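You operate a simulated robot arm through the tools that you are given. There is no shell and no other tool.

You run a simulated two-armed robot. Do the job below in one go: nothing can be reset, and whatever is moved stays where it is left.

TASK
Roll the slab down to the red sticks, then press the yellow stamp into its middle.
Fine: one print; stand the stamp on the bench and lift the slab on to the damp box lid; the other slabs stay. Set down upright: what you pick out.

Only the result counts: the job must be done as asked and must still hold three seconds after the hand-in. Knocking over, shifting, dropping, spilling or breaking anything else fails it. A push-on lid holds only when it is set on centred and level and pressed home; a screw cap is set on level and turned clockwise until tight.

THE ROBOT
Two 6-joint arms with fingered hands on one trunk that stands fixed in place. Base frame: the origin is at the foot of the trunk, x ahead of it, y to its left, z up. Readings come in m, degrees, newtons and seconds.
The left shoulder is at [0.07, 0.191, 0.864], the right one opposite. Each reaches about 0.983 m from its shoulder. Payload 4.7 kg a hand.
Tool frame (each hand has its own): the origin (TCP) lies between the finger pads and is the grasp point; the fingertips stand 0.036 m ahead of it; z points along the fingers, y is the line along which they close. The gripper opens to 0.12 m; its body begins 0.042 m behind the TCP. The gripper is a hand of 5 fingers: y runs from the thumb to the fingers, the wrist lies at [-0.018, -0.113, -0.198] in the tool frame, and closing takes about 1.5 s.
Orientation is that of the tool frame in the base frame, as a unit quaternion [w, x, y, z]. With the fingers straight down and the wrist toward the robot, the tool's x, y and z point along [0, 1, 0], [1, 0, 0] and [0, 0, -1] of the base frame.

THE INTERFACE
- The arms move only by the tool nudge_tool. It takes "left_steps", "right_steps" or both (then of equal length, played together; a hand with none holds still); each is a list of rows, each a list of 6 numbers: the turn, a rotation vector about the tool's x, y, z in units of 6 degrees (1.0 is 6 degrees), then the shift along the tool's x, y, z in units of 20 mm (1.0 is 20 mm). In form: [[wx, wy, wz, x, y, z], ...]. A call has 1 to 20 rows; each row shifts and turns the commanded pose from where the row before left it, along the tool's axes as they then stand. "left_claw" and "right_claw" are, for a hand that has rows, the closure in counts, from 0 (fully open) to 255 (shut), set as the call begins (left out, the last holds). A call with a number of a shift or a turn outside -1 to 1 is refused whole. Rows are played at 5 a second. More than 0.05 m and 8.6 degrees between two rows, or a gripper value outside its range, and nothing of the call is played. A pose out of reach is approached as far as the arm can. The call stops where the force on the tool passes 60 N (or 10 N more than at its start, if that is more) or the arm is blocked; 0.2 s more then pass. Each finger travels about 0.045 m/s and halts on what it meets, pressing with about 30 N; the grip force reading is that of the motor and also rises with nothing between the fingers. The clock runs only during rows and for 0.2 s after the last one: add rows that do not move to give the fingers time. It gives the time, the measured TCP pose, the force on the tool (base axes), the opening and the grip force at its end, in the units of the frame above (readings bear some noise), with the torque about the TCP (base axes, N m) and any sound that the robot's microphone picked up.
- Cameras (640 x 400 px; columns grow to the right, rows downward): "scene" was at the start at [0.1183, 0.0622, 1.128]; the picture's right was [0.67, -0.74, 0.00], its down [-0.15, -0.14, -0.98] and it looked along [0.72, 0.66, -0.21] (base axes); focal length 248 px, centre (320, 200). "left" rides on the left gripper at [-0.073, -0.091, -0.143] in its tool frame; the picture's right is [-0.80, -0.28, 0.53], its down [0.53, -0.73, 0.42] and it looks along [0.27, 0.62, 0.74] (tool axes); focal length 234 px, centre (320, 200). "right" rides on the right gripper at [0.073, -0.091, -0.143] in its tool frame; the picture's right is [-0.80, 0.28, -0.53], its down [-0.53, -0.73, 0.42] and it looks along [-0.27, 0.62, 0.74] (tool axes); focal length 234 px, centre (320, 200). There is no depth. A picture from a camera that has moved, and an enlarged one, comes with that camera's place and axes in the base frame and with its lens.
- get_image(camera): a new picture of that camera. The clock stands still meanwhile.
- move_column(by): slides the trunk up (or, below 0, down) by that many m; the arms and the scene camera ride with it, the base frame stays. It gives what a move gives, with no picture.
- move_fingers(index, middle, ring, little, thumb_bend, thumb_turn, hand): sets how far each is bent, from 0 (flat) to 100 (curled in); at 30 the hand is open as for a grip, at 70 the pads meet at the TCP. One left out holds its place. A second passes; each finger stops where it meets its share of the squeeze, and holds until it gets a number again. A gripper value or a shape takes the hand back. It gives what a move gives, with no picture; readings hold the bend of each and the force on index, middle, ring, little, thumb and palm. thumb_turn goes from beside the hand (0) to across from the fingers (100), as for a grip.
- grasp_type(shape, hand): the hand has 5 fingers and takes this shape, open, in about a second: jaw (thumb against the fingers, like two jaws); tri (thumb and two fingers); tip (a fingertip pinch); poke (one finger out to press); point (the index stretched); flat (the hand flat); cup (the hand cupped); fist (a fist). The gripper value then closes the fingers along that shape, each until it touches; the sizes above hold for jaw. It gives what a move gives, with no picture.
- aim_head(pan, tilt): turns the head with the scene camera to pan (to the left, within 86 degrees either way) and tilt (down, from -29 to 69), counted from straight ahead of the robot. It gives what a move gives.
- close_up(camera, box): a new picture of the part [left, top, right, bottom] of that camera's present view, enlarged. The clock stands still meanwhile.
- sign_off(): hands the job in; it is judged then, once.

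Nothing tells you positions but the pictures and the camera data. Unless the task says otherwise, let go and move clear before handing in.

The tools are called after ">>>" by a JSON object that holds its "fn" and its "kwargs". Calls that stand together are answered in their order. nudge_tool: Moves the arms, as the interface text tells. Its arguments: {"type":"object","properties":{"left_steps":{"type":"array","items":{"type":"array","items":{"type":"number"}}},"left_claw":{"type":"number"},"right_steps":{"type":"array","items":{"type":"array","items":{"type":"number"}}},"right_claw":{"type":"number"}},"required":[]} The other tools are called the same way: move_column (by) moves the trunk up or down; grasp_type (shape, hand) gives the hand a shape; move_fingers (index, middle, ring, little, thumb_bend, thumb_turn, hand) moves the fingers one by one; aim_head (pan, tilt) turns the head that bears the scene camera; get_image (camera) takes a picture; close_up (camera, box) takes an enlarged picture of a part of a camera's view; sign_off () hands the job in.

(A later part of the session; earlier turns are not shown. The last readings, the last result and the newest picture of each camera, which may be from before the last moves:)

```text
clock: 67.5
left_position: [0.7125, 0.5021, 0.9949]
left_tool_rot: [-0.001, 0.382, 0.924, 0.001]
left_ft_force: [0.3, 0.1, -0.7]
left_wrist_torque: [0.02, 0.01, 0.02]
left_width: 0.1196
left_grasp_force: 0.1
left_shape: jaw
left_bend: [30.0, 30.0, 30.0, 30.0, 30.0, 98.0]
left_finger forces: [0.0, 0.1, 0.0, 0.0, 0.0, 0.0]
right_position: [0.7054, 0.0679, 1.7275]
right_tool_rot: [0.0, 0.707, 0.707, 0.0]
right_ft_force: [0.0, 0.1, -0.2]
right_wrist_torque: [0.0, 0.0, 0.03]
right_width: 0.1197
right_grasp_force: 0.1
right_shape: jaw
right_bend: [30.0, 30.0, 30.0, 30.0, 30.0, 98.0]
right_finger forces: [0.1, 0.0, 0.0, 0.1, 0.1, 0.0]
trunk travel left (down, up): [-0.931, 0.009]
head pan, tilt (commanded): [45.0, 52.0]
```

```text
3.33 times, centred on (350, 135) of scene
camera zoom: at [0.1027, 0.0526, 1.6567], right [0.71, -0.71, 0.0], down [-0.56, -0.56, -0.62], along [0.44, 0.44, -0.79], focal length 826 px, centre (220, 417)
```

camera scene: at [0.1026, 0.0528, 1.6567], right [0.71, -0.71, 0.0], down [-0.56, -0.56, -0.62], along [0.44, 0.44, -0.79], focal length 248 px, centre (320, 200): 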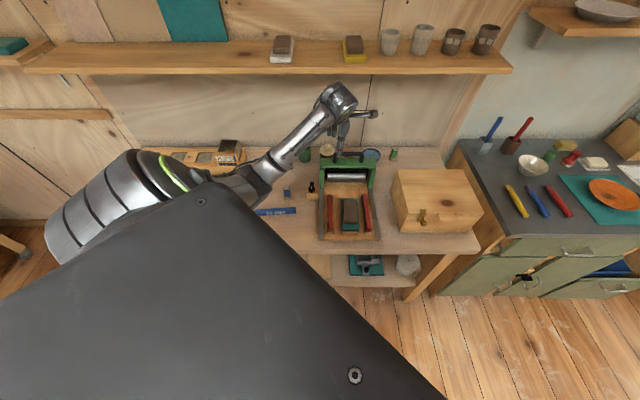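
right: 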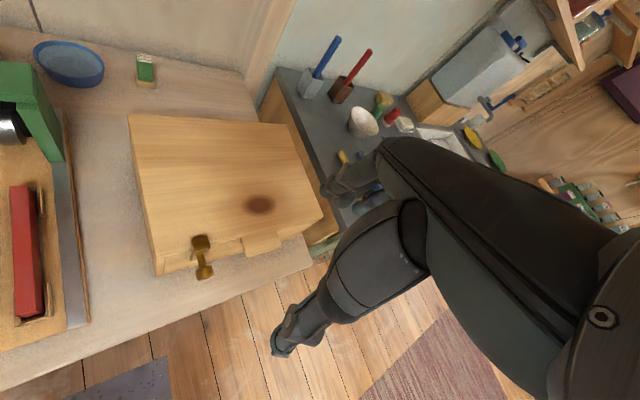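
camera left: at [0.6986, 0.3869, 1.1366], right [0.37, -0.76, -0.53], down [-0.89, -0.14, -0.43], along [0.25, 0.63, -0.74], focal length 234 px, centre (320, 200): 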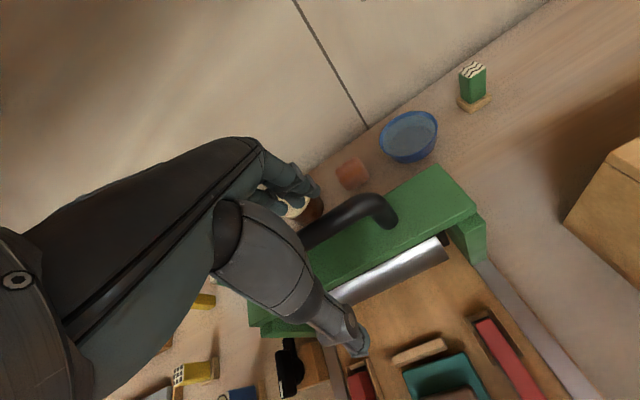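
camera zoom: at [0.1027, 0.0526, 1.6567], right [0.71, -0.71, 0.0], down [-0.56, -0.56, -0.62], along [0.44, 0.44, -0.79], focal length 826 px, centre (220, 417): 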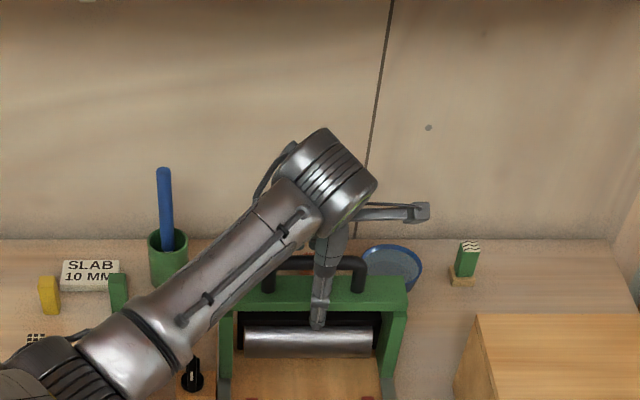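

>>> {"fn": "nudge_tool", "kwargs": {"left_steps": [[0, 0, 0, 0, 0, 0], [0, 0, 0, 0, 0, 0], [0, 0, 0, 0, 0, 0], [0, 0, 0, 0, 0, 0], [0, 0, 0, 0, 0, 0], [0, 0, 0, 0, 0, 0], [0, 0, 0, 0, 0, 0], [0, 0, 0, 0, 0, 0], [0, 0, 0, 0, 0, 0]], "left_claw": 255}}

>>> {"fn": "get_image", "kwargs": {"camera": "left"}}

>>> {"fn": "close_up", "kwargs": {"camera": "scene", "box": [300, 75, 400, 195]}}

```text
clock: 69.5
left_position: [0.7124, 0.5026, 0.9933]
left_tool_rot: [-0.001, 0.383, 0.924, 0.001]
left_ft_force: [-1.2, -0.4, -4.2]
left_wrist_torque: [0.03, -0.02, -0.19]
left_width: 0.0
left_grasp_force: 30.0
left_shape: jaw
left_bend: [71.0, 70.0, 70.0, 58.0, 67.0, 100.0]
left_finger forces: [4.8, 0.8, 2.3, 2.2, 28.1, 0.0]
right_position: [0.7053, 0.0685, 1.7262]
right_tool_rot: [0.0, 0.707, 0.707, 0.0]
right_ft_force: [0.1, 0.1, -0.4]
right_wrist_torque: [-0.02, -0.01, -0.02]
right_width: 0.1197
right_grasp_force: 0.1
right_shape: jaw
right_bend: [30.0, 30.0, 30.0, 30.0, 30.0, 98.0]
right_finger forces: [0.1, 0.1, 0.1, 0.0, 0.0, 0.0]
trunk travel left (down, up): [-0.931, 0.009]
head pan, tilt (commanded): [45.0, 52.0]
```

```text
taken
camera left: at [0.6987, 0.3872, 1.1359], right [0.37, -0.76, -0.53], down [-0.89, -0.14, -0.42], along [0.25, 0.63, -0.74], focal length 234 px, centre (320, 200)
```

left: 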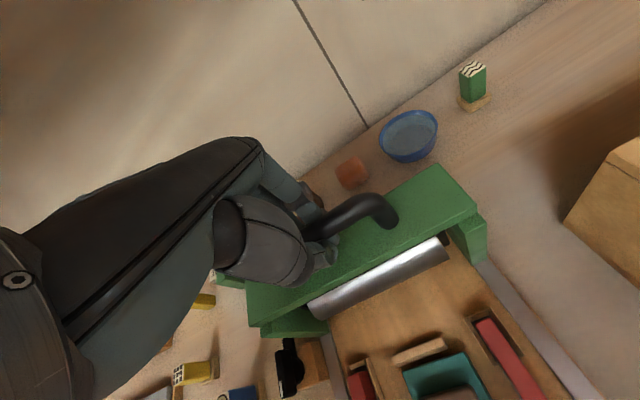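

```text
3.33 times, centred on (350, 135) of scene
camera zoom: at [0.1031, 0.0529, 1.6566], right [0.71, -0.71, 0.0], down [-0.56, -0.56, -0.62], along [0.43, 0.43, -0.79], focal length 826 px, centre (220, 417)
```

zoom: 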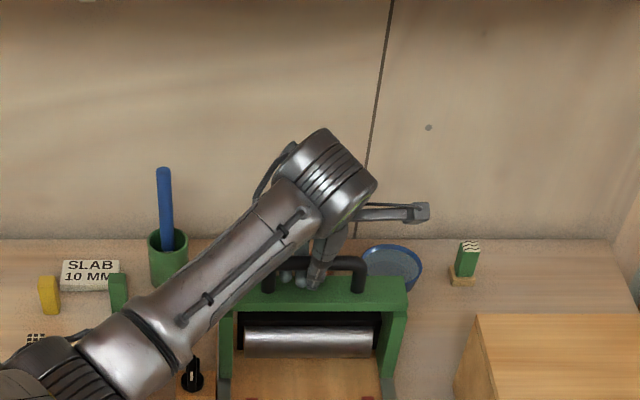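

The hand is closed round the bar. Pulling the carriage gently a short way to see whether it moves freely.

>>> {"fn": "nudge_tool", "kwargs": {"left_steps": [[0, 0, 0, 0, -0.25, 0], [0, 0, 0, 0, -0.25, 0], [0, 0, 0, 0, -0.25, 0], [0, 0, 0, 0, -0.25, 0], [0, 0, 0, 0, 0, 0]]}}

>>> {"fn": "close_up", "kwargs": {"camera": "scene", "box": [300, 130, 400, 240]}}

```text
clock: 70.7
left_position: [0.6995, 0.4893, 0.9929]
left_tool_rot: [-0.001, 0.382, 0.924, 0.0]
left_ft_force: [0.3, -1.0, -7.5]
left_wrist_torque: [-0.01, -0.03, -0.21]
left_width: 0.0
left_grasp_force: 30.2
left_shape: jaw
left_bend: [71.0, 70.0, 70.0, 58.0, 67.0, 100.0]
left_finger forces: [5.1, 1.1, 3.1, 2.6, 28.3, 0.1]
right_position: [0.7063, 0.07, 1.7264]
right_tool_rot: [0.0, 0.707, 0.707, -0.001]
right_ft_force: [0.2, -0.9, 0.4]
right_wrist_torque: [-0.01, -0.02, -0.01]
right_width: 0.1196
right_grasp_force: 0.1
right_shape: jaw
right_bend: [30.0, 30.0, 30.0, 30.0, 30.0, 98.0]
right_finger forces: [0.1, 0.0, 0.1, 0.0, 0.0, 0.1]
trunk travel left (down, up): [-0.931, 0.009]
head pan, tilt (commanded): [45.0, 52.0]
```

```text
3.64 times, centred on (350, 185) of scene
camera zoom: at [0.1042, 0.0536, 1.6565], right [0.71, -0.71, 0.0], down [-0.56, -0.56, -0.61], along [0.43, 0.43, -0.79], focal length 901 px, centre (211, 254)
```

zoom: 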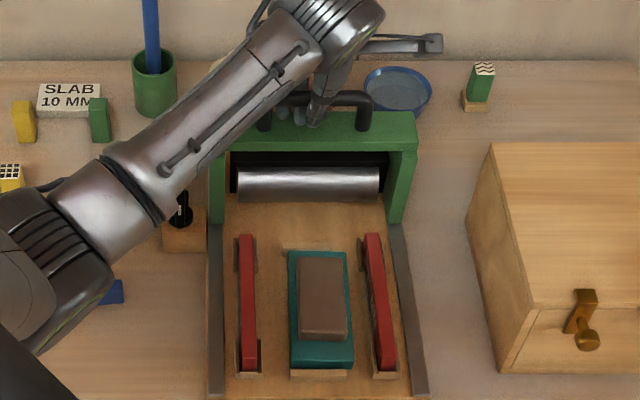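

The carriage rolls freely with the hand. I'm slightly lifting it, so I'll lower a few mm and continue up to the stick ends.

>>> {"fn": "nudge_tool", "kwargs": {"left_steps": [[0, 0, 0, 0, 0, 0.15], [0, 0, 0, 0, 0, 0.15], [0, 0, 0, 0, -0.25, 0], [0, 0, 0, 0, -0.25, 0], [0, 0, 0, 0, -0.25, 0], [0, 0, 0, 0, -0.25, 0], [0, 0, 0, 0, 0, 0]]}}

>>> {"fn": "close_up", "kwargs": {"camera": "scene", "box": [320, 160, 380, 225]}}

```text
clock: 72.3
left_position: [0.6854, 0.4752, 0.9892]
left_tool_rot: [0.0, 0.382, 0.924, 0.002]
left_ft_force: [0.4, -0.1, 4.9]
left_wrist_torque: [0.13, 0.05, -0.19]
left_width: 0.0002
left_grasp_force: 30.4
left_shape: jaw
left_bend: [71.0, 70.0, 70.0, 56.0, 69.0, 100.0]
left_finger forces: [0.9, 0.0, 2.2, 2.8, 4.4, 0.0]
right_position: [0.7041, 0.0674, 1.7276]
right_tool_rot: [0.0, 0.707, 0.707, 0.0]
right_ft_force: [0.4, -0.2, 0.5]
right_wrist_torque: [-0.04, 0.02, 0.01]
right_width: 0.1196
right_grasp_force: 0.1
right_shape: jaw
right_bend: [30.0, 30.0, 30.0, 30.0, 30.0, 98.0]
right_finger forces: [0.0, 0.0, 0.0, 0.0, 0.0, 0.1]
trunk travel left (down, up): [-0.931, 0.009]
head pan, tilt (commanded): [45.0, 52.0]
```

```text
6.15 times, centred on (350, 192) of scene
camera zoom: at [0.1022, 0.052, 1.6567], right [0.71, -0.71, 0.0], down [-0.56, -0.56, -0.62], along [0.44, 0.44, -0.79], focal length 1525 px, centre (135, 246)
```

zoom: 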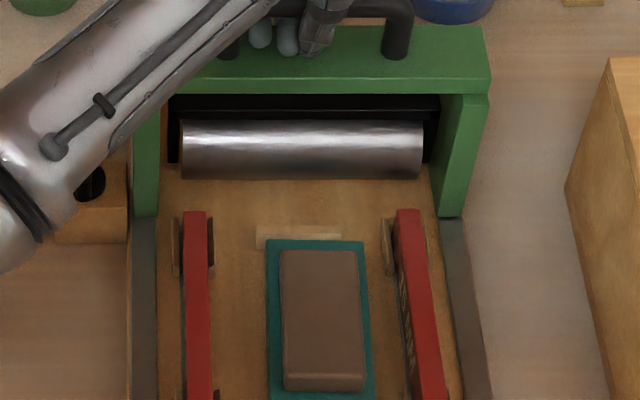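

>>> {"fn": "nudge_tool", "kwargs": {"left_steps": [[0, 0, 0, 0, -0.25, 0], [0, 0, 0, 0, -0.25, 0], [0, 0, 0, 0, -0.25, 0], [0, 0, 0, 0, -0.25, 0], [0, 0, 0, 0, -0.25, 0], [0, 0, 0, 0, 0, 0]]}}

>>> {"fn": "close_up", "kwargs": {"camera": "scene", "box": [320, 160, 380, 225]}}

```text
clock: 73.7
left_position: [0.6669, 0.4569, 0.9893]
left_tool_rot: [0.0, 0.383, 0.924, 0.001]
left_ft_force: [2.1, -0.4, 2.7]
left_wrist_torque: [0.06, 0.03, -0.18]
left_width: 0.0
left_grasp_force: 29.8
left_shape: jaw
left_bend: [71.0, 70.0, 70.0, 56.0, 69.0, 100.0]
left_finger forces: [1.0, 0.0, 2.4, 2.5, 4.5, 0.0]
right_position: [0.7053, 0.0677, 1.7268]
right_tool_rot: [0.0, 0.707, 0.707, 0.0]
right_ft_force: [0.4, -1.4, -0.2]
right_wrist_torque: [-0.03, 0.01, 0.01]
right_width: 0.1196
right_grasp_force: 0.0
right_shape: jaw
right_bend: [30.0, 30.0, 30.0, 30.0, 30.0, 98.0]
right_finger forces: [0.1, 0.0, 0.0, 0.0, 0.0, 0.1]
trunk travel left (down, up): [-0.931, 0.009]
head pan, tilt (commanded): [45.0, 52.0]
```

```text
6.15 times, centred on (350, 192) of scene
camera zoom: at [0.1027, 0.0523, 1.6567], right [0.71, -0.71, 0.0], down [-0.56, -0.56, -0.62], along [0.44, 0.44, -0.79], focal length 1525 px, centre (135, 246)
```

zoom: 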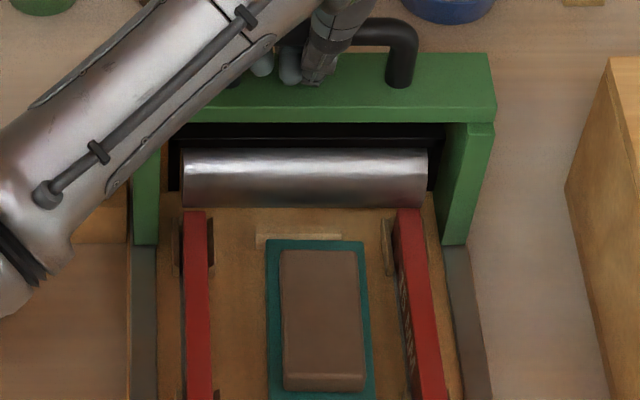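

>>> {"fn": "nudge_tool", "kwargs": {"left_steps": [[0, 0, 0, 0, -0.25, 0], [0, 0, 0, 0, -0.25, 0], [0, 0, 0, 0, -0.25, 0], [0, 0, 0, 0, -0.25, 0], [0, 0, 0, 0, 0, 0]]}}

>>> {"fn": "close_up", "kwargs": {"camera": "scene", "box": [320, 165, 380, 230]}}

```text
clock: 74.9
left_position: [0.653, 0.4427, 0.9896]
left_tool_rot: [-0.001, 0.382, 0.924, 0.001]
left_ft_force: [5.3, 2.7, 4.4]
left_wrist_torque: [0.14, 0.02, -0.21]
left_width: 0.0
left_grasp_force: 30.4
left_shape: jaw
left_bend: [71.0, 70.0, 70.0, 54.0, 69.0, 100.0]
left_finger forces: [1.9, 0.5, 2.6, 2.6, 1.6, 0.0]
right_position: [0.7064, 0.0677, 1.728]
right_tool_rot: [0.0, 0.708, 0.706, 0.0]
right_ft_force: [-0.1, 0.0, 0.0]
right_wrist_torque: [-0.02, 0.0, 0.02]
right_width: 0.1197
right_grasp_force: 0.0
right_shape: jaw
right_bend: [30.0, 30.0, 30.0, 30.0, 30.0, 98.0]
right_finger forces: [0.1, 0.0, 0.0, 0.0, 0.0, 0.0]
trunk travel left (down, up): [-0.931, 0.009]
head pan, tilt (commanded): [45.0, 52.0]
```

```text
6.15 times, centred on (350, 198) of scene
camera zoom: at [0.1037, 0.0531, 1.6566], right [0.71, -0.71, 0.0], down [-0.56, -0.56, -0.61], along [0.43, 0.43, -0.79], focal length 1525 px, centre (135, 215)
```

zoom: 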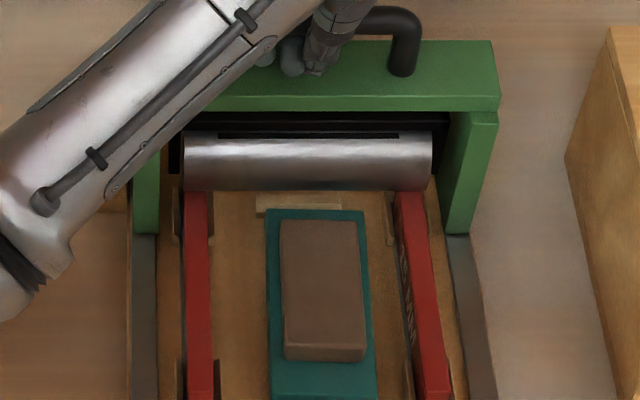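

Roller is climbing onto the sticks with light resistance. Continuing with a little downward pressure.

>>> {"fn": "nudge_tool", "kwargs": {"left_steps": [[0, 0, 0, 0, -0.25, 0.05], [0, 0, 0, 0, -0.25, 0.05], [0, 0, 0, 0, -0.25, 0], [0, 0, 0, 0, -0.25, 0], [0, 0, 0, 0, 0, 0]]}}

>>> {"fn": "close_up", "kwargs": {"camera": "scene", "box": [320, 165, 380, 230]}}

```text
clock: 76.1
left_position: [0.6384, 0.4287, 0.9868]
left_tool_rot: [0.0, 0.381, 0.924, 0.001]
left_ft_force: [1.0, -0.6, 1.2]
left_wrist_torque: [0.06, 0.01, -0.19]
left_width: 0.0
left_grasp_force: 30.5
left_shape: jaw
left_bend: [71.0, 70.0, 70.0, 54.0, 69.0, 100.0]
left_finger forces: [0.1, 0.1, 2.1, 2.2, 3.1, 0.1]
right_position: [0.7049, 0.0677, 1.7265]
right_tool_rot: [0.0, 0.707, 0.707, 0.0]
right_ft_force: [0.4, -0.1, 0.1]
right_wrist_torque: [0.0, 0.0, 0.02]
right_width: 0.1196
right_grasp_force: 0.0
right_shape: jaw
right_bend: [30.0, 30.0, 30.0, 30.0, 30.0, 98.0]
right_finger forces: [0.0, 0.0, 0.1, 0.0, 0.0, 0.0]
trunk travel left (down, up): [-0.931, 0.009]
head pan, tilt (commanded): [45.0, 52.0]
```

```text
6.15 times, centred on (350, 198) of scene
camera zoom: at [0.1027, 0.0523, 1.6566], right [0.71, -0.71, 0.0], down [-0.56, -0.56, -0.62], along [0.44, 0.44, -0.79], focal length 1525 px, centre (135, 215)
```

zoom: 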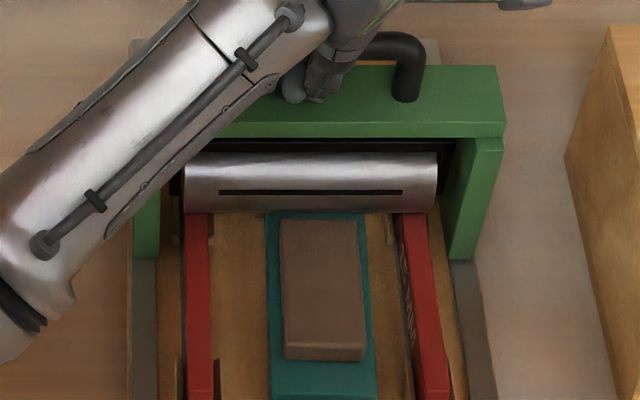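

The roller is turning on the sticks. Continuing onto the slab.

>>> {"fn": "nudge_tool", "kwargs": {"left_steps": [[0, 0, 0, 0, -0.2, 0], [0, 0, 0, 0, -0.2, 0], [0, 0, 0, 0, -0.2, 0], [0, 0, 0, 0, -0.2, 0], [0, 0, 0, 0, -0.2, 0], [0, 0, 0, 0, 0, 0]]}}

>>> {"fn": "close_up", "kwargs": {"camera": "scene", "box": [320, 165, 380, 230]}}

```text
clock: 77.5
left_position: [0.6253, 0.4169, 0.9865]
left_tool_rot: [-0.001, 0.382, 0.924, 0.001]
left_ft_force: [0.8, 1.4, 4.1]
left_wrist_torque: [0.04, 0.0, -0.18]
left_width: 0.0
left_grasp_force: 30.0
left_shape: jaw
left_bend: [71.0, 70.0, 70.0, 54.0, 69.0, 100.0]
left_finger forces: [0.5, 0.0, 2.3, 2.2, 1.9, 0.2]
right_position: [0.7045, 0.0693, 1.7268]
right_tool_rot: [0.0, 0.707, 0.707, 0.0]
right_ft_force: [0.7, -0.1, -0.7]
right_wrist_torque: [-0.02, -0.01, -0.02]
right_width: 0.1196
right_grasp_force: 0.1
right_shape: jaw
right_bend: [30.0, 30.0, 30.0, 30.0, 30.0, 98.0]
right_finger forces: [0.0, 0.0, 0.0, 0.1, 0.1, 0.0]
trunk travel left (down, up): [-0.931, 0.009]
head pan, tilt (commanded): [45.0, 52.0]
```

```text
6.15 times, centred on (350, 198) of scene
camera zoom: at [0.1024, 0.0524, 1.6567], right [0.71, -0.71, 0.0], down [-0.56, -0.56, -0.62], along [0.44, 0.44, -0.79], focal length 1525 px, centre (135, 215)
```

zoom: 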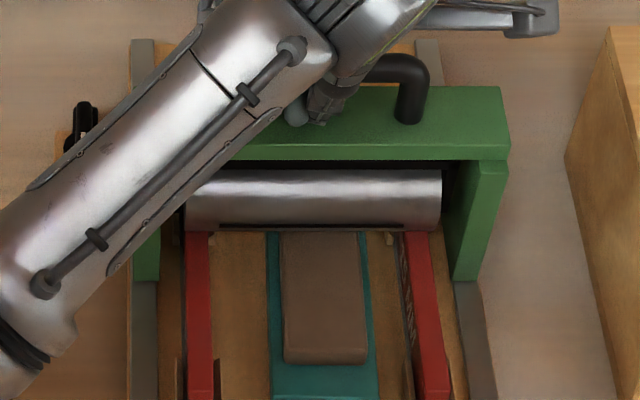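

>>> {"fn": "nudge_tool", "kwargs": {"left_steps": [[0, 0, 0, 0, -0.2, 0], [0, 0, 0, 0, -0.2, 0], [0, 0, 0, 0, -0.2, 0], [0, 0, 0, 0, -0.2, 0], [0, 0, 0, 0, -0.2, 0], [0, 0, 0, 0, -0.2, 0], [0, 0, 0, 0, 0, 0]]}}

>>> {"fn": "close_up", "kwargs": {"camera": "scene", "box": [320, 175, 380, 240]}}

```text
clock: 79.1
left_position: [0.6078, 0.3989, 0.9859]
left_tool_rot: [-0.001, 0.383, 0.924, 0.001]
left_ft_force: [0.5, 0.7, 0.3]
left_wrist_torque: [0.0, -0.01, -0.15]
left_width: 0.0001
left_grasp_force: 29.8
left_shape: jaw
left_bend: [71.0, 70.0, 70.0, 54.0, 69.0, 100.0]
left_finger forces: [0.2, 0.0, 2.5, 2.0, 3.0, 0.1]
right_position: [0.7041, 0.0683, 1.727]
right_tool_rot: [-0.001, 0.707, 0.707, 0.0]
right_ft_force: [0.1, 0.2, -0.1]
right_wrist_torque: [-0.01, -0.03, 0.04]
right_width: 0.1196
right_grasp_force: 0.0
right_shape: jaw
right_bend: [30.0, 30.0, 30.0, 30.0, 30.0, 98.0]
right_finger forces: [0.0, 0.1, 0.1, 0.0, 0.0, 0.0]
trunk travel left (down, up): [-0.931, 0.009]
head pan, tilt (commanded): [45.0, 52.0]
```

```text
6.15 times, centred on (350, 208) of scene
camera zoom: at [0.1029, 0.0528, 1.6567], right [0.71, -0.71, 0.0], down [-0.56, -0.56, -0.62], along [0.44, 0.44, -0.79], focal length 1525 px, centre (135, 154)
```

zoom: 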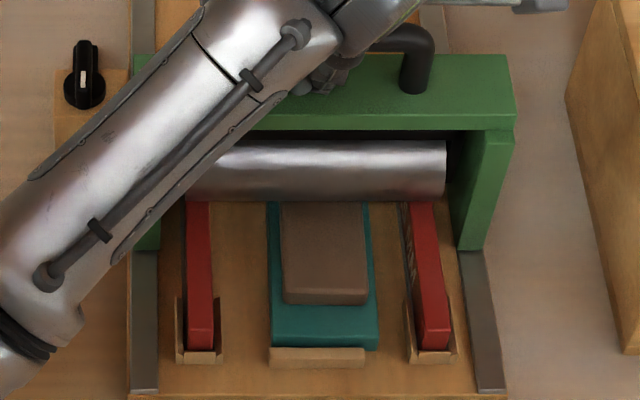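

>>> {"fn": "nudge_tool", "kwargs": {"left_steps": [[0, 0, 0, 0, -0.2, 0], [0, 0, 0, 0, -0.2, 0], [0, 0, 0, 0, -0.2, 0], [0, 0, 0, 0, -0.2, 0], [0, 0, 0, 0, -0.2, 0], [0, 0, 0, 0, -0.2, 0], [0, 0, 0, 0, -0.2, 0], [0, 0, 0, 0, -0.2, 0], [0, 0, 0, 0, -0.2, 0], [0, 0, 0, 0, -0.2, 0], [0, 0, 0, 0, 0, 0]]}}

>>> {"fn": "close_up", "kwargs": {"camera": "scene", "box": [320, 180, 380, 245]}}

```text
clock: 81.5
left_position: [0.5784, 0.3694, 0.9872]
left_tool_rot: [0.0, 0.383, 0.924, 0.001]
left_ft_force: [0.2, 1.9, 1.9]
left_wrist_torque: [0.01, -0.02, -0.17]
left_width: 0.0
left_grasp_force: 29.9
left_shape: jaw
left_bend: [71.0, 70.0, 70.0, 54.0, 69.0, 100.0]
left_finger forces: [0.4, 0.1, 2.3, 2.1, 2.8, 0.1]
right_position: [0.7033, 0.0688, 1.7275]
right_tool_rot: [0.0, 0.707, 0.708, 0.0]
right_ft_force: [1.1, -0.4, -0.3]
right_wrist_torque: [0.0, -0.01, 0.02]
right_width: 0.1198
right_grasp_force: 0.1
right_shape: jaw
right_bend: [30.0, 30.0, 30.0, 30.0, 30.0, 98.0]
right_finger forces: [0.0, 0.0, 0.0, 0.1, 0.1, 0.0]
trunk travel left (down, up): [-0.931, 0.009]
head pan, tilt (commanded): [45.0, 52.0]
```

```text
6.15 times, centred on (350, 212) of scene
camera zoom: at [0.1024, 0.0528, 1.6567], right [0.71, -0.71, 0.0], down [-0.56, -0.56, -0.62], along [0.44, 0.43, -0.79], focal length 1525 px, centre (135, 123)
```

zoom: 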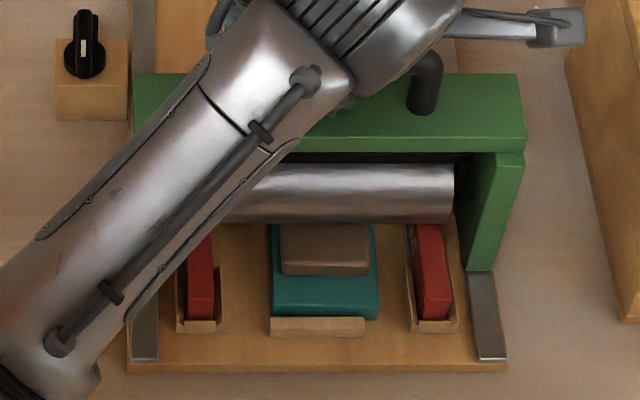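

>>> {"fn": "nudge_tool", "kwargs": {"left_steps": [[0, 0, 0, 0, -0.2, 0], [0, 0, 0, 0, -0.2, 0], [0, 0, 0, 0, -0.2, 0], [0, 0, 0, 0, -0.2, 0], [0, 0, 0, 0, -0.2, 0], [0, 0, 0, 0, -0.2, 0], [0, 0, 0, 0, -0.2, 0], [0, 0, 0, 0, -0.2, 0], [0, 0, 0, 0, 0, 0]]}}

>>> {"fn": "close_up", "kwargs": {"camera": "scene", "box": [320, 180, 380, 245]}}

```text
clock: 83.5
left_position: [0.5571, 0.3464, 0.9851]
left_tool_rot: [-0.001, 0.383, 0.924, 0.001]
left_ft_force: [-2.9, 2.3, 3.1]
left_wrist_torque: [0.01, -0.02, -0.12]
left_width: 0.0002
left_grasp_force: 30.2
left_shape: jaw
left_bend: [71.0, 70.0, 70.0, 55.0, 69.0, 100.0]
left_finger forces: [0.3, 0.0, 2.3, 1.9, 3.2, 0.1]
right_position: [0.7044, 0.0682, 1.7269]
right_tool_rot: [0.0, 0.707, 0.707, 0.0]
right_ft_force: [-0.2, -0.5, 0.1]
right_wrist_torque: [0.04, -0.02, 0.03]
right_width: 0.1198
right_grasp_force: 0.0
right_shape: jaw
right_bend: [30.0, 30.0, 30.0, 30.0, 30.0, 98.0]
right_finger forces: [0.1, 0.1, 0.1, 0.0, 0.0, 0.0]
trunk travel left (down, up): [-0.931, 0.009]
head pan, tilt (commanded): [45.0, 52.0]
```

```text
6.15 times, centred on (350, 212) of scene
camera zoom: at [0.1021, 0.0529, 1.6567], right [0.71, -0.71, 0.0], down [-0.56, -0.56, -0.62], along [0.44, 0.43, -0.79], focal length 1525 px, centre (135, 123)
```

zoom: 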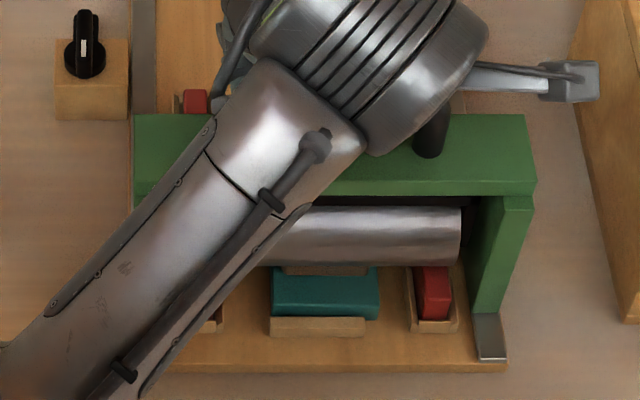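

Nearly through; a bit further to pass the slab's front edge.

>>> {"fn": "nudge_tool", "kwargs": {"left_steps": [[0, 0, 0, 0, -0.2, 0], [0, 0, 0, 0, -0.2, 0], [0, 0, 0, 0, -0.2, 0], [0, 0, 0, 0, -0.2, 0], [0, 0, 0, 0, 0, 0]]}}

>>> {"fn": "close_up", "kwargs": {"camera": "scene", "box": [320, 180, 380, 245]}}

```text
clock: 84.7
left_position: [0.5457, 0.3361, 0.9862]
left_tool_rot: [0.001, 0.382, 0.924, 0.0]
left_ft_force: [-1.5, 1.3, 4.7]
left_wrist_torque: [0.03, -0.06, -0.16]
left_width: 0.0001
left_grasp_force: 30.4
left_shape: jaw
left_bend: [71.0, 70.0, 70.0, 55.0, 69.0, 100.0]
left_finger forces: [0.2, 0.0, 2.3, 1.9, 3.3, 0.0]
right_position: [0.7043, 0.0689, 1.727]
right_tool_rot: [-0.001, 0.707, 0.707, 0.0]
right_ft_force: [0.8, -0.1, 0.3]
right_wrist_torque: [0.02, 0.03, 0.0]
right_width: 0.1198
right_grasp_force: 0.1
right_shape: jaw
right_bend: [30.0, 30.0, 30.0, 30.0, 30.0, 98.0]
right_finger forces: [0.0, 0.0, 0.0, 0.0, 0.0, 0.0]
trunk travel left (down, up): [-0.931, 0.009]
head pan, tilt (commanded): [45.0, 52.0]
```

```text
6.15 times, centred on (350, 212) of scene
camera zoom: at [0.102, 0.0525, 1.6568], right [0.71, -0.71, 0.0], down [-0.56, -0.56, -0.62], along [0.44, 0.44, -0.79], focal length 1525 px, centre (135, 123)
```

zoom: 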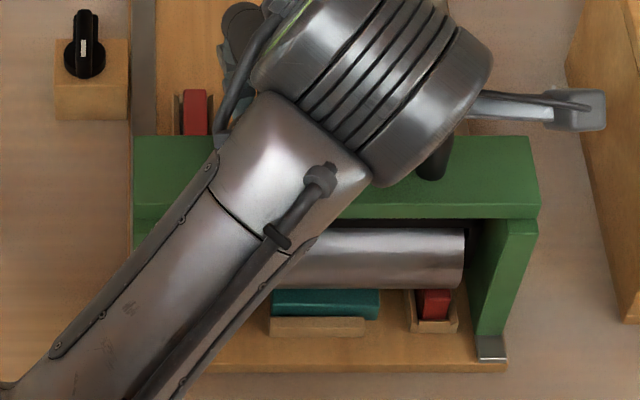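

The roller has passed the slab's front edge. Now pushing the carriage back the whole way to its parking place.

>>> {"fn": "nudge_tool", "kwargs": {"left_steps": [[0, 0, 0, 0, 0.3, 0], [0, 0, 0, 0, 0.4, 0], [0, 0, 0, 0, 0.4, 0], [0, 0, 0, 0, 0.4, 0], [0, 0, 0, 0, 0.4, 0], [0, 0, 0, 0, 0.4, 0], [0, 0, 0, 0, 0.4, 0], [0, 0, 0, 0, 0.4, 0], [0, 0, 0, 0, 0.4, 0], [0, 0, 0, 0, 0.4, 0], [0, 0, 0, 0, 0.4, 0], [0, 0, 0, 0, 0.4, 0], [0, 0, 0, 0, 0.4, 0], [0, 0, 0, 0, 0.4, 0], [0, 0, 0, 0, 0, 0]]}}

>>> {"fn": "close_up", "kwargs": {"camera": "scene", "box": [320, 165, 380, 240]}}

```text
clock: 87.9
left_position: [0.6247, 0.4149, 0.9865]
left_tool_rot: [0.0, 0.382, 0.924, 0.002]
left_ft_force: [-0.3, 2.1, 4.9]
left_wrist_torque: [0.02, -0.12, -0.2]
left_width: 0.0
left_grasp_force: 30.2
left_shape: jaw
left_bend: [71.0, 70.0, 70.0, 55.0, 69.0, 100.0]
left_finger forces: [0.0, 0.0, 3.0, 2.4, 4.6, 0.1]
right_position: [0.7034, 0.0683, 1.7294]
right_tool_rot: [-0.001, 0.707, 0.708, -0.001]
right_ft_force: [-0.2, -0.2, 0.6]
right_wrist_torque: [0.01, 0.03, 0.0]
right_width: 0.1197
right_grasp_force: 0.1
right_shape: jaw
right_bend: [30.0, 30.0, 30.0, 30.0, 30.0, 98.0]
right_finger forces: [0.0, 0.0, 0.0, 0.0, 0.0, 0.1]
trunk travel left (down, up): [-0.931, 0.009]
head pan, tilt (commanded): [45.0, 52.0]
```

```text
5.33 times, centred on (350, 202) of scene
camera zoom: at [0.1016, 0.0526, 1.6568], right [0.71, -0.71, 0.0], down [-0.56, -0.56, -0.62], along [0.44, 0.44, -0.79], focal length 1322 px, centre (160, 187)
```

zoom: 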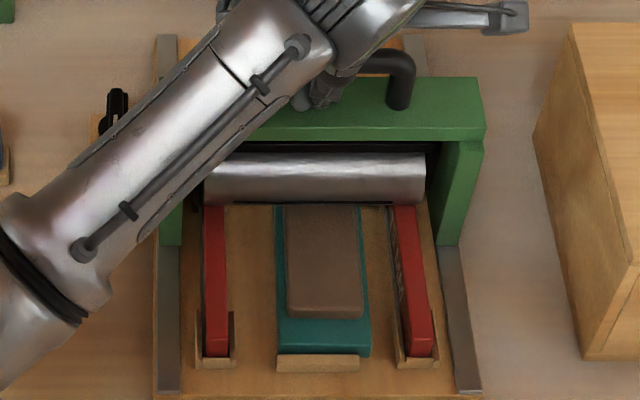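

>>> {"fn": "nudge_tool", "kwargs": {"left_steps": [[0, 0, 0, 0, 0.39, 0], [0, 0, 0, 0, 0.39, 0], [0, 0, 0, 0, 0.39, 0], [0, 0, 0, 0, 0.39, 0], [0, 0, 0, 0, 0.39, 0], [0, 0, 0, 0, 0.39, 0], [0, 0, 0, 0, 0.39, 0], [0, 0, 0, 0, 0.39, 0], [0, 0, 0, 0, 0.39, 0], [0, 0, 0, 0, 0.39, 0], [0, 0, 0, 0, 0.39, 0], [0, 0, 0, 0, 0.39, 0], [0, 0, 0, 0, 0.39, 0], [0, 0, 0, 0, 0.39, 0], [0, 0, 0, 0, 0.39, 0], [0, 0, 0, 0, 0.25, 0], [0, 0, 0, 0, 0, 0]]}}

>>> {"fn": "close_up", "kwargs": {"camera": "scene", "box": [320, 165, 380, 240]}}

>>> {"fn": "close_up", "kwargs": {"camera": "scene", "box": [340, 185, 372, 230]}}

```text
clock: 91.5
left_position: [0.7097, 0.4998, 0.9866]
left_tool_rot: [0.0, 0.383, 0.924, 0.001]
left_ft_force: [0.6, -1.1, -2.8]
left_wrist_torque: [-0.01, -0.09, -0.22]
left_width: 0.0
left_grasp_force: 30.0
left_shape: jaw
left_bend: [71.0, 70.0, 70.0, 55.0, 69.0, 100.0]
left_finger forces: [0.1, 0.0, 3.3, 2.2, 5.4, 0.0]
right_position: [0.7057, 0.0677, 1.7271]
right_tool_rot: [0.0, 0.707, 0.707, -0.001]
right_ft_force: [0.1, 0.7, 0.3]
right_wrist_torque: [-0.03, 0.0, 0.03]
right_width: 0.1196
right_grasp_force: 0.0
right_shape: jaw
right_bend: [30.0, 30.0, 30.0, 30.0, 30.0, 98.0]
right_finger forces: [0.0, 0.0, 0.0, 0.0, 0.0, 0.0]
trunk travel left (down, up): [-0.931, 0.009]
head pan, tilt (commanded): [45.0, 52.0]
```

```text
5.33 times, centred on (350, 202) of scene
camera zoom: at [0.1032, 0.0528, 1.6566], right [0.71, -0.71, 0.0], down [-0.56, -0.56, -0.62], along [0.43, 0.43, -0.79], focal length 1322 px, centre (160, 187)
```

zoom: 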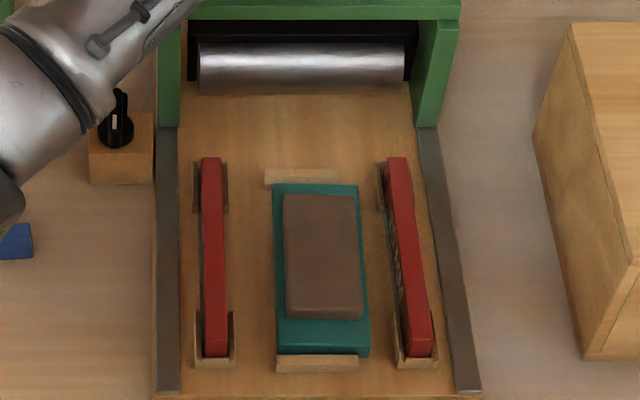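

```text
8.89 times, centred on (356, 208) of scene
camera zoom: at [0.1032, 0.0528, 1.6566], right [0.71, -0.71, 0.0], down [-0.56, -0.56, -0.62], along [0.43, 0.43, -0.79], focal length 2203 px, centre (0, 133)
```

zoom: 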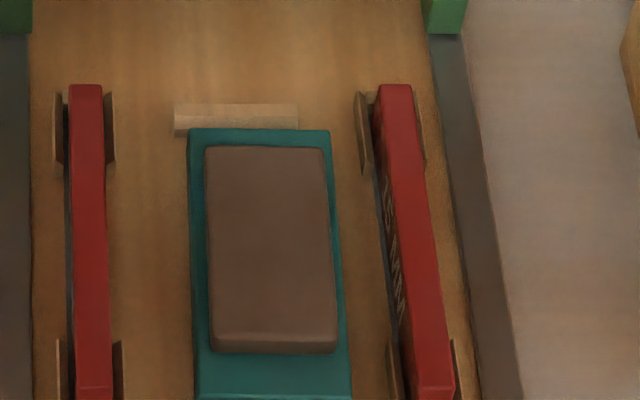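

The slab is now down level with the stick tops (z≈0.842). I'll seat the carriage the last few mm back, release the handle and rise.

>>> {"fn": "nudge_tool", "kwargs": {"left_steps": [[0, 0, 0, 0, 0.15, 0], [0, 0, 0, 0, 0, 0]]}}

>>> {"fn": "nudge_tool", "kwargs": {"left_steps": [[0, 0, 0, 0, 0, 0], [0, 0, 0, 0, 0, 0], [0, 0, 0, 0, 0, 0], [0, 0, 0, 0, 0, 0], [0, 0, 0, 0, 0, 0], [0, 0, 0, 0, 0, 0], [0, 0, 0, 0, 0, 0], [0, 0, 0, 0, 0, 0]], "left_claw": 0}}

>>> {"fn": "get_image", "kwargs": {"camera": "left"}}

>>> {"fn": "close_up", "kwargs": {"camera": "scene", "box": [300, 120, 400, 200]}}

```text
clock: 92.1
left_position: [0.7114, 0.502, 0.9874]
left_tool_rot: [0.0, 0.383, 0.924, 0.001]
left_ft_force: [-2.5, -2.8, -2.5]
left_wrist_torque: [-0.05, -0.06, -0.17]
left_width: 0.0
left_grasp_force: 29.6
left_shape: jaw
left_bend: [71.0, 70.0, 70.0, 55.0, 69.0, 100.0]
left_finger forces: [0.1, 0.0, 2.7, 1.9, 7.2, 0.0]
right_position: [0.7048, 0.068, 1.7275]
right_tool_rot: [0.0, 0.707, 0.707, 0.0]
right_ft_force: [0.0, -0.1, -0.3]
right_wrist_torque: [-0.01, 0.01, 0.0]
right_width: 0.1196
right_grasp_force: 0.0
right_shape: jaw
right_bend: [30.0, 30.0, 30.0, 30.0, 30.0, 98.0]
right_finger forces: [0.0, 0.0, 0.1, 0.0, 0.0, 0.0]
trunk travel left (down, up): [-0.931, 0.009]
head pan, tilt (commanded): [45.0, 52.0]
```

```text
clock: 93.9
left_position: [0.7111, 0.5025, 0.9873]
left_tool_rot: [0.0, 0.382, 0.924, 0.001]
left_ft_force: [0.1, -0.5, 0.1]
left_wrist_torque: [-0.01, 0.02, -0.02]
left_width: 0.1195
left_grasp_force: 0.1
left_shape: jaw
left_bend: [30.0, 30.0, 30.0, 30.0, 30.0, 98.0]
left_finger forces: [0.0, 0.0, 0.0, 0.0, 0.0, 0.1]
right_position: [0.7046, 0.0689, 1.7267]
right_tool_rot: [0.0, 0.707, 0.707, 0.0]
right_ft_force: [0.6, 0.0, 0.3]
right_wrist_torque: [0.0, -0.01, 0.03]
right_width: 0.1197
right_grasp_force: 0.1
right_shape: jaw
right_bend: [30.0, 30.0, 30.0, 30.0, 30.0, 98.0]
right_finger forces: [0.1, 0.0, 0.0, 0.1, 0.1, 0.0]
trunk travel left (down, up): [-0.931, 0.009]
head pan, tilt (commanded): [45.0, 52.0]
```

```text
taken
camera left: at [0.6979, 0.3864, 1.1287], right [0.37, -0.76, -0.53], down [-0.89, -0.14, -0.43], along [0.25, 0.63, -0.74], focal length 234 px, centre (320, 200)
```

left: 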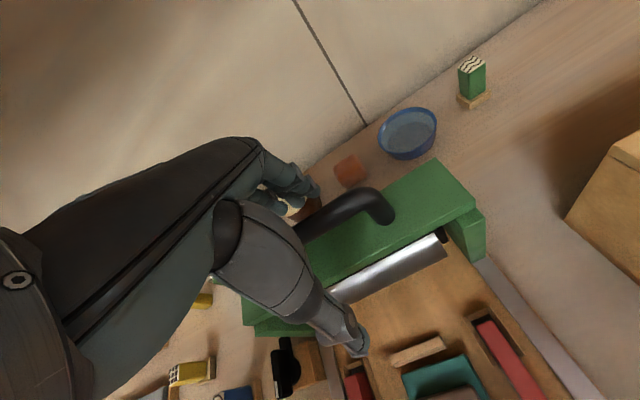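

```text
5.00 times, centred on (350, 160) of scene
camera zoom: at [0.1028, 0.0527, 1.6567], right [0.71, -0.71, 0.0], down [-0.56, -0.56, -0.62], along [0.44, 0.44, -0.79], focal length 1239 px, centre (170, 400)
```

zoom: 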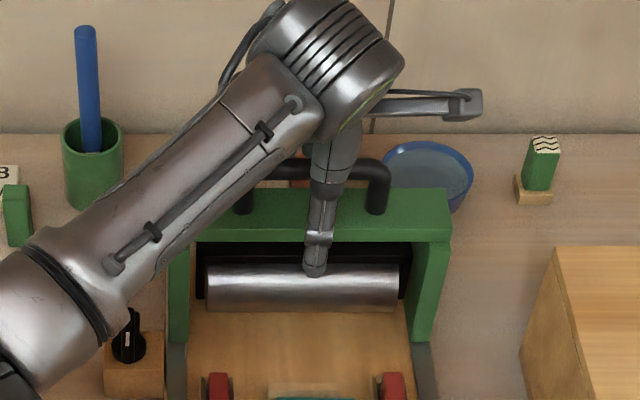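

Released cleanly. Rising, then travelling left along the bench to above the patterned yellow stamp.

>>> {"fn": "nudge_tool", "kwargs": {"left_steps": [[0, 0, 0, 0, 0, -0.5], [0, 0, 0, 0, 0, -1], [0, 0, 0, 0, 0, -1], [0, 0, 0, 0, 0, -1], [0, 0, 0, 0, 0, -1], [0, 0, 0, 0, 0, -1], [0, 0, 0, 0, 0, -0.5], [0, 0, 0, 0, 0, 0]]}}

>>> {"fn": "nudge_tool", "kwargs": {"left_steps": [[0, 0, 0, 1, 0, 0], [0, 0, 0, 1, 0, 0], [0, 0, 0, 1, 0, 0], [0, 0, 0, 1, 0, 0], [0, 0, 0, 1, 0, 0], [0, 0, 0, 1, 0, 0], [0, 0, 0, 1, 0, 0], [0, 0, 0, 1, 0, 0], [0, 0, 0, 1, 0, 0], [0, 0, 0, 1, 0, 0], [0, 0, 0, 1, 0, 0], [0, 0, 0, 1, 0, 0], [0, 0, 0, 1, 0, 0], [0, 0, 0, 1, 0, 0], [0, 0, 0, 1, 0, 0], [0, 0, 0, 1, 0, 0], [0, 0, 0, 0, 0, 0]]}}

>>> {"fn": "get_image", "kwargs": {"camera": "scene"}}

>>> {"fn": "get_image", "kwargs": {"camera": "left"}}

```text
clock: 95.7
left_position: [0.7109, 0.5019, 1.1072]
left_tool_rot: [-0.001, 0.383, 0.924, 0.0]
left_ft_force: [-0.3, -0.3, -0.6]
left_wrist_torque: [-0.01, -0.01, 0.0]
left_width: 0.1198
left_grasp_force: 0.1
left_shape: jaw
left_bend: [30.0, 30.0, 30.0, 30.0, 30.0, 98.0]
left_finger forces: [0.1, 0.0, 0.0, 0.1, 0.1, 0.1]
right_position: [0.7057, 0.0679, 1.7277]
right_tool_rot: [0.0, 0.707, 0.707, 0.0]
right_ft_force: [0.1, 0.8, -0.4]
right_wrist_torque: [-0.02, -0.01, -0.01]
right_width: 0.1198
right_grasp_force: 0.1
right_shape: jaw
right_bend: [30.0, 30.0, 30.0, 30.0, 30.0, 98.0]
right_finger forces: [0.0, 0.0, 0.0, 0.1, 0.1, 0.1]
trunk travel left (down, up): [-0.931, 0.009]
head pan, tilt (commanded): [45.0, 52.0]
```

```text
clock: 99.3
left_position: [0.4854, 0.7295, 1.1074]
left_tool_rot: [-0.001, 0.382, 0.924, 0.001]
left_ft_force: [0.3, -0.3, -0.6]
left_wrist_torque: [0.02, 0.02, 0.0]
left_width: 0.12
left_grasp_force: 0.1
left_shape: jaw
left_bend: [30.0, 30.0, 30.0, 30.0, 30.0, 98.0]
left_finger forces: [0.0, 0.1, 0.0, 0.1, 0.1, 0.0]
right_position: [0.7043, 0.0681, 1.7281]
right_tool_rot: [0.001, 0.707, 0.707, -0.001]
right_ft_force: [0.0, 0.8, -0.3]
right_wrist_torque: [0.03, 0.0, 0.03]
right_width: 0.1195
right_grasp_force: 0.0
right_shape: jaw
right_bend: [30.0, 30.0, 30.0, 30.0, 30.0, 98.0]
right_finger forces: [0.0, 0.0, 0.0, 0.1, 0.0, 0.0]
trunk travel left (down, up): [-0.931, 0.009]
head pan, tilt (commanded): [45.0, 52.0]
```

```text
taken
camera scene: at [0.1029, 0.0525, 1.6567], right [0.71, -0.71, 0.0], down [-0.56, -0.56, -0.62], along [0.44, 0.44, -0.79], focal length 248 px, centre (320, 200)
```

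scene: 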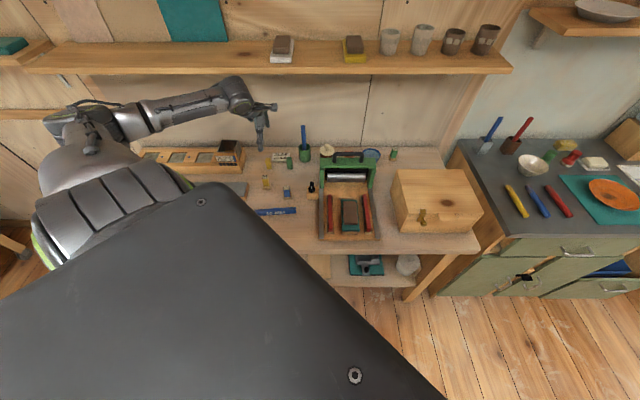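

```text
taken
camera left: at [0.4705, 0.6133, 1.2487], right [0.37, -0.76, -0.53], down [-0.89, -0.14, -0.43], along [0.25, 0.63, -0.74], focal length 234 px, centre (320, 200)
```

left: 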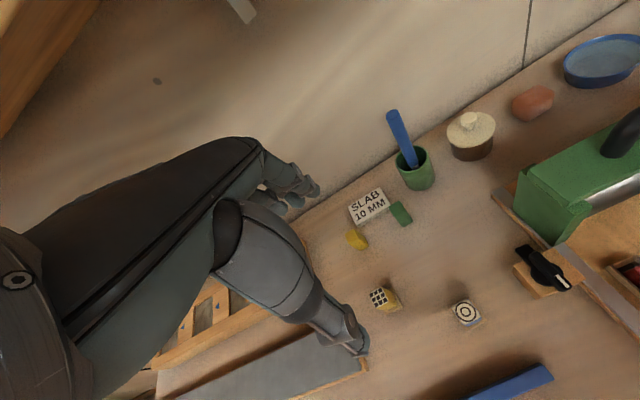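

>>> {"fn": "close_up", "kwargs": {"camera": "scene", "box": [255, 165, 280, 195]}}

>>> {"fn": "close_up", "kwargs": {"camera": "left", "box": [350, 270, 420, 330]}}

```text
13.33 times, centred on (268, 180) of scene
camera zoom: at [0.1029, 0.0525, 1.6567], right [0.71, -0.71, 0.0], down [-0.56, -0.56, -0.62], along [0.44, 0.44, -0.79], focal length 3305 px, centre (1020, 467)
```

zoom: 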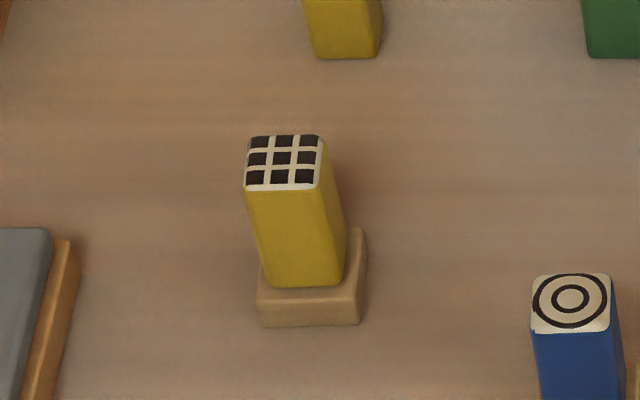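

```text
6.67 times, centred on (385, 300) of left
camera zoom: at [0.4705, 0.6133, 1.2487], right [0.37, -0.76, -0.53], down [-0.89, -0.14, -0.43], along [0.25, 0.63, -0.74], focal length 1561 px, centre (-113, -467)
```

zoom: 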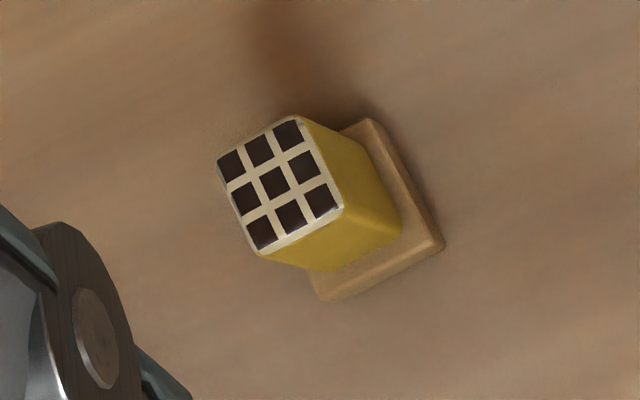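

Stamp top centre found at a≈0.854, b≈−0.205, z≈0.868. Pre-shaping evenly and lowering beside it.

>>> {"fn": "move_fingers", "kwargs": {"hand": "left", "index": 45, "middle": 45, "ring": 45, "little": 45, "thumb_bend": 45, "thumb_turn": 100}}

>>> {"fn": "nudge_tool", "kwargs": {"left_steps": [[0, 0, 0, 0.82, -0.115, 0], [0, 0, 0, 0.82, -0.115, 0], [0, 0, 0, 0, 0, 1], [0, 0, 0, 0, 0, 1], [0, 0, 0, 0, 0, 1], [0, 0, 0, 0, 0, 1], [0, 0, 0, 0, 0, 1], [0, 0, 0, 0, 0, 1], [0, 0, 0, 0, 0, 1], [0, 0, 0, 0, 0, 1], [0, 0, 0, 0, 0, 0]]}}

>>> {"fn": "get_image", "kwargs": {"camera": "left"}}

>>> {"fn": "close_up", "kwargs": {"camera": "scene", "box": [235, 130, 305, 200]}}

```text
clock: 100.3
left_position: [0.4844, 0.7293, 1.1067]
left_tool_rot: [0.0, 0.382, 0.924, 0.002]
left_ft_force: [-0.5, 0.2, 0.2]
left_wrist_torque: [0.04, -0.01, -0.01]
left_width: 0.0785
left_grasp_force: 0.0
left_shape: fingers
left_bend: [45.0, 45.0, 45.0, 45.0, 45.0, 99.0]
left_finger forces: [0.1, 0.0, 0.0, 0.0, 0.0, 0.0]
right_position: [0.7051, 0.0675, 1.7282]
right_tool_rot: [0.0, 0.707, 0.707, 0.0]
right_ft_force: [0.3, -0.1, -0.1]
right_wrist_torque: [0.01, 0.02, 0.0]
right_width: 0.1197
right_grasp_force: 0.1
right_shape: jaw
right_bend: [30.0, 30.0, 30.0, 30.0, 30.0, 98.0]
right_finger forces: [0.0, 0.0, 0.1, 0.1, 0.1, 0.0]
trunk travel left (down, up): [-0.931, 0.009]
head pan, tilt (commanded): [45.0, 52.0]
```

```text
clock: 102.7
left_position: [0.4586, 0.7482, 0.9465]
left_tool_rot: [0.0, 0.382, 0.924, 0.002]
left_ft_force: [0.2, -0.5, 0.3]
left_wrist_torque: [0.0, -0.02, -0.02]
left_width: 0.0783
left_grasp_force: 0.1
left_shape: fingers
left_bend: [45.0, 45.0, 45.0, 45.0, 45.0, 99.0]
left_finger forces: [0.1, 0.0, 0.0, 0.0, 0.1, 0.0]
right_position: [0.7042, 0.0678, 1.7276]
right_tool_rot: [0.001, 0.707, 0.707, 0.0]
right_ft_force: [-0.4, -0.4, -0.1]
right_wrist_torque: [0.01, 0.02, 0.02]
right_width: 0.1198
right_grasp_force: 0.1
right_shape: jaw
right_bend: [30.0, 30.0, 30.0, 30.0, 30.0, 98.0]
right_finger forces: [0.0, 0.0, 0.0, 0.0, 0.0, 0.0]
trunk travel left (down, up): [-0.931, 0.009]
head pan, tilt (commanded): [45.0, 52.0]
```

```text
taken
camera left: at [0.4442, 0.632, 1.0885], right [0.37, -0.76, -0.53], down [-0.89, -0.14, -0.43], along [0.25, 0.63, -0.74], focal length 234 px, centre (320, 200)
```

left: 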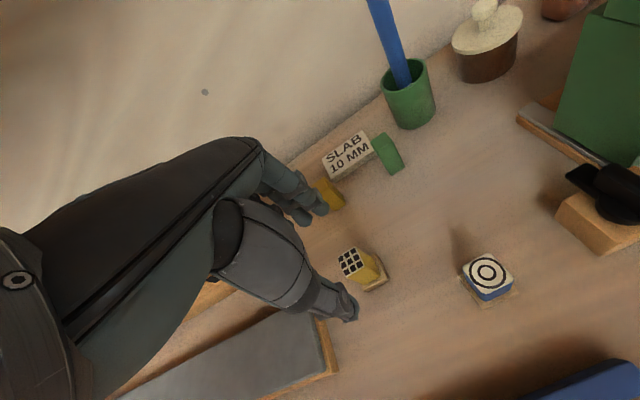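

```text
5.71 times, centred on (270, 165) of scene
camera zoom: at [0.1025, 0.0526, 1.6567], right [0.71, -0.71, 0.0], down [-0.56, -0.56, -0.62], along [0.44, 0.44, -0.79], focal length 1416 px, centre (606, 400)
```

zoom: 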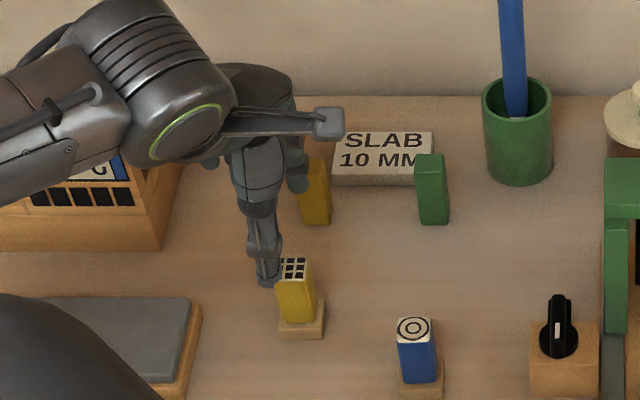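

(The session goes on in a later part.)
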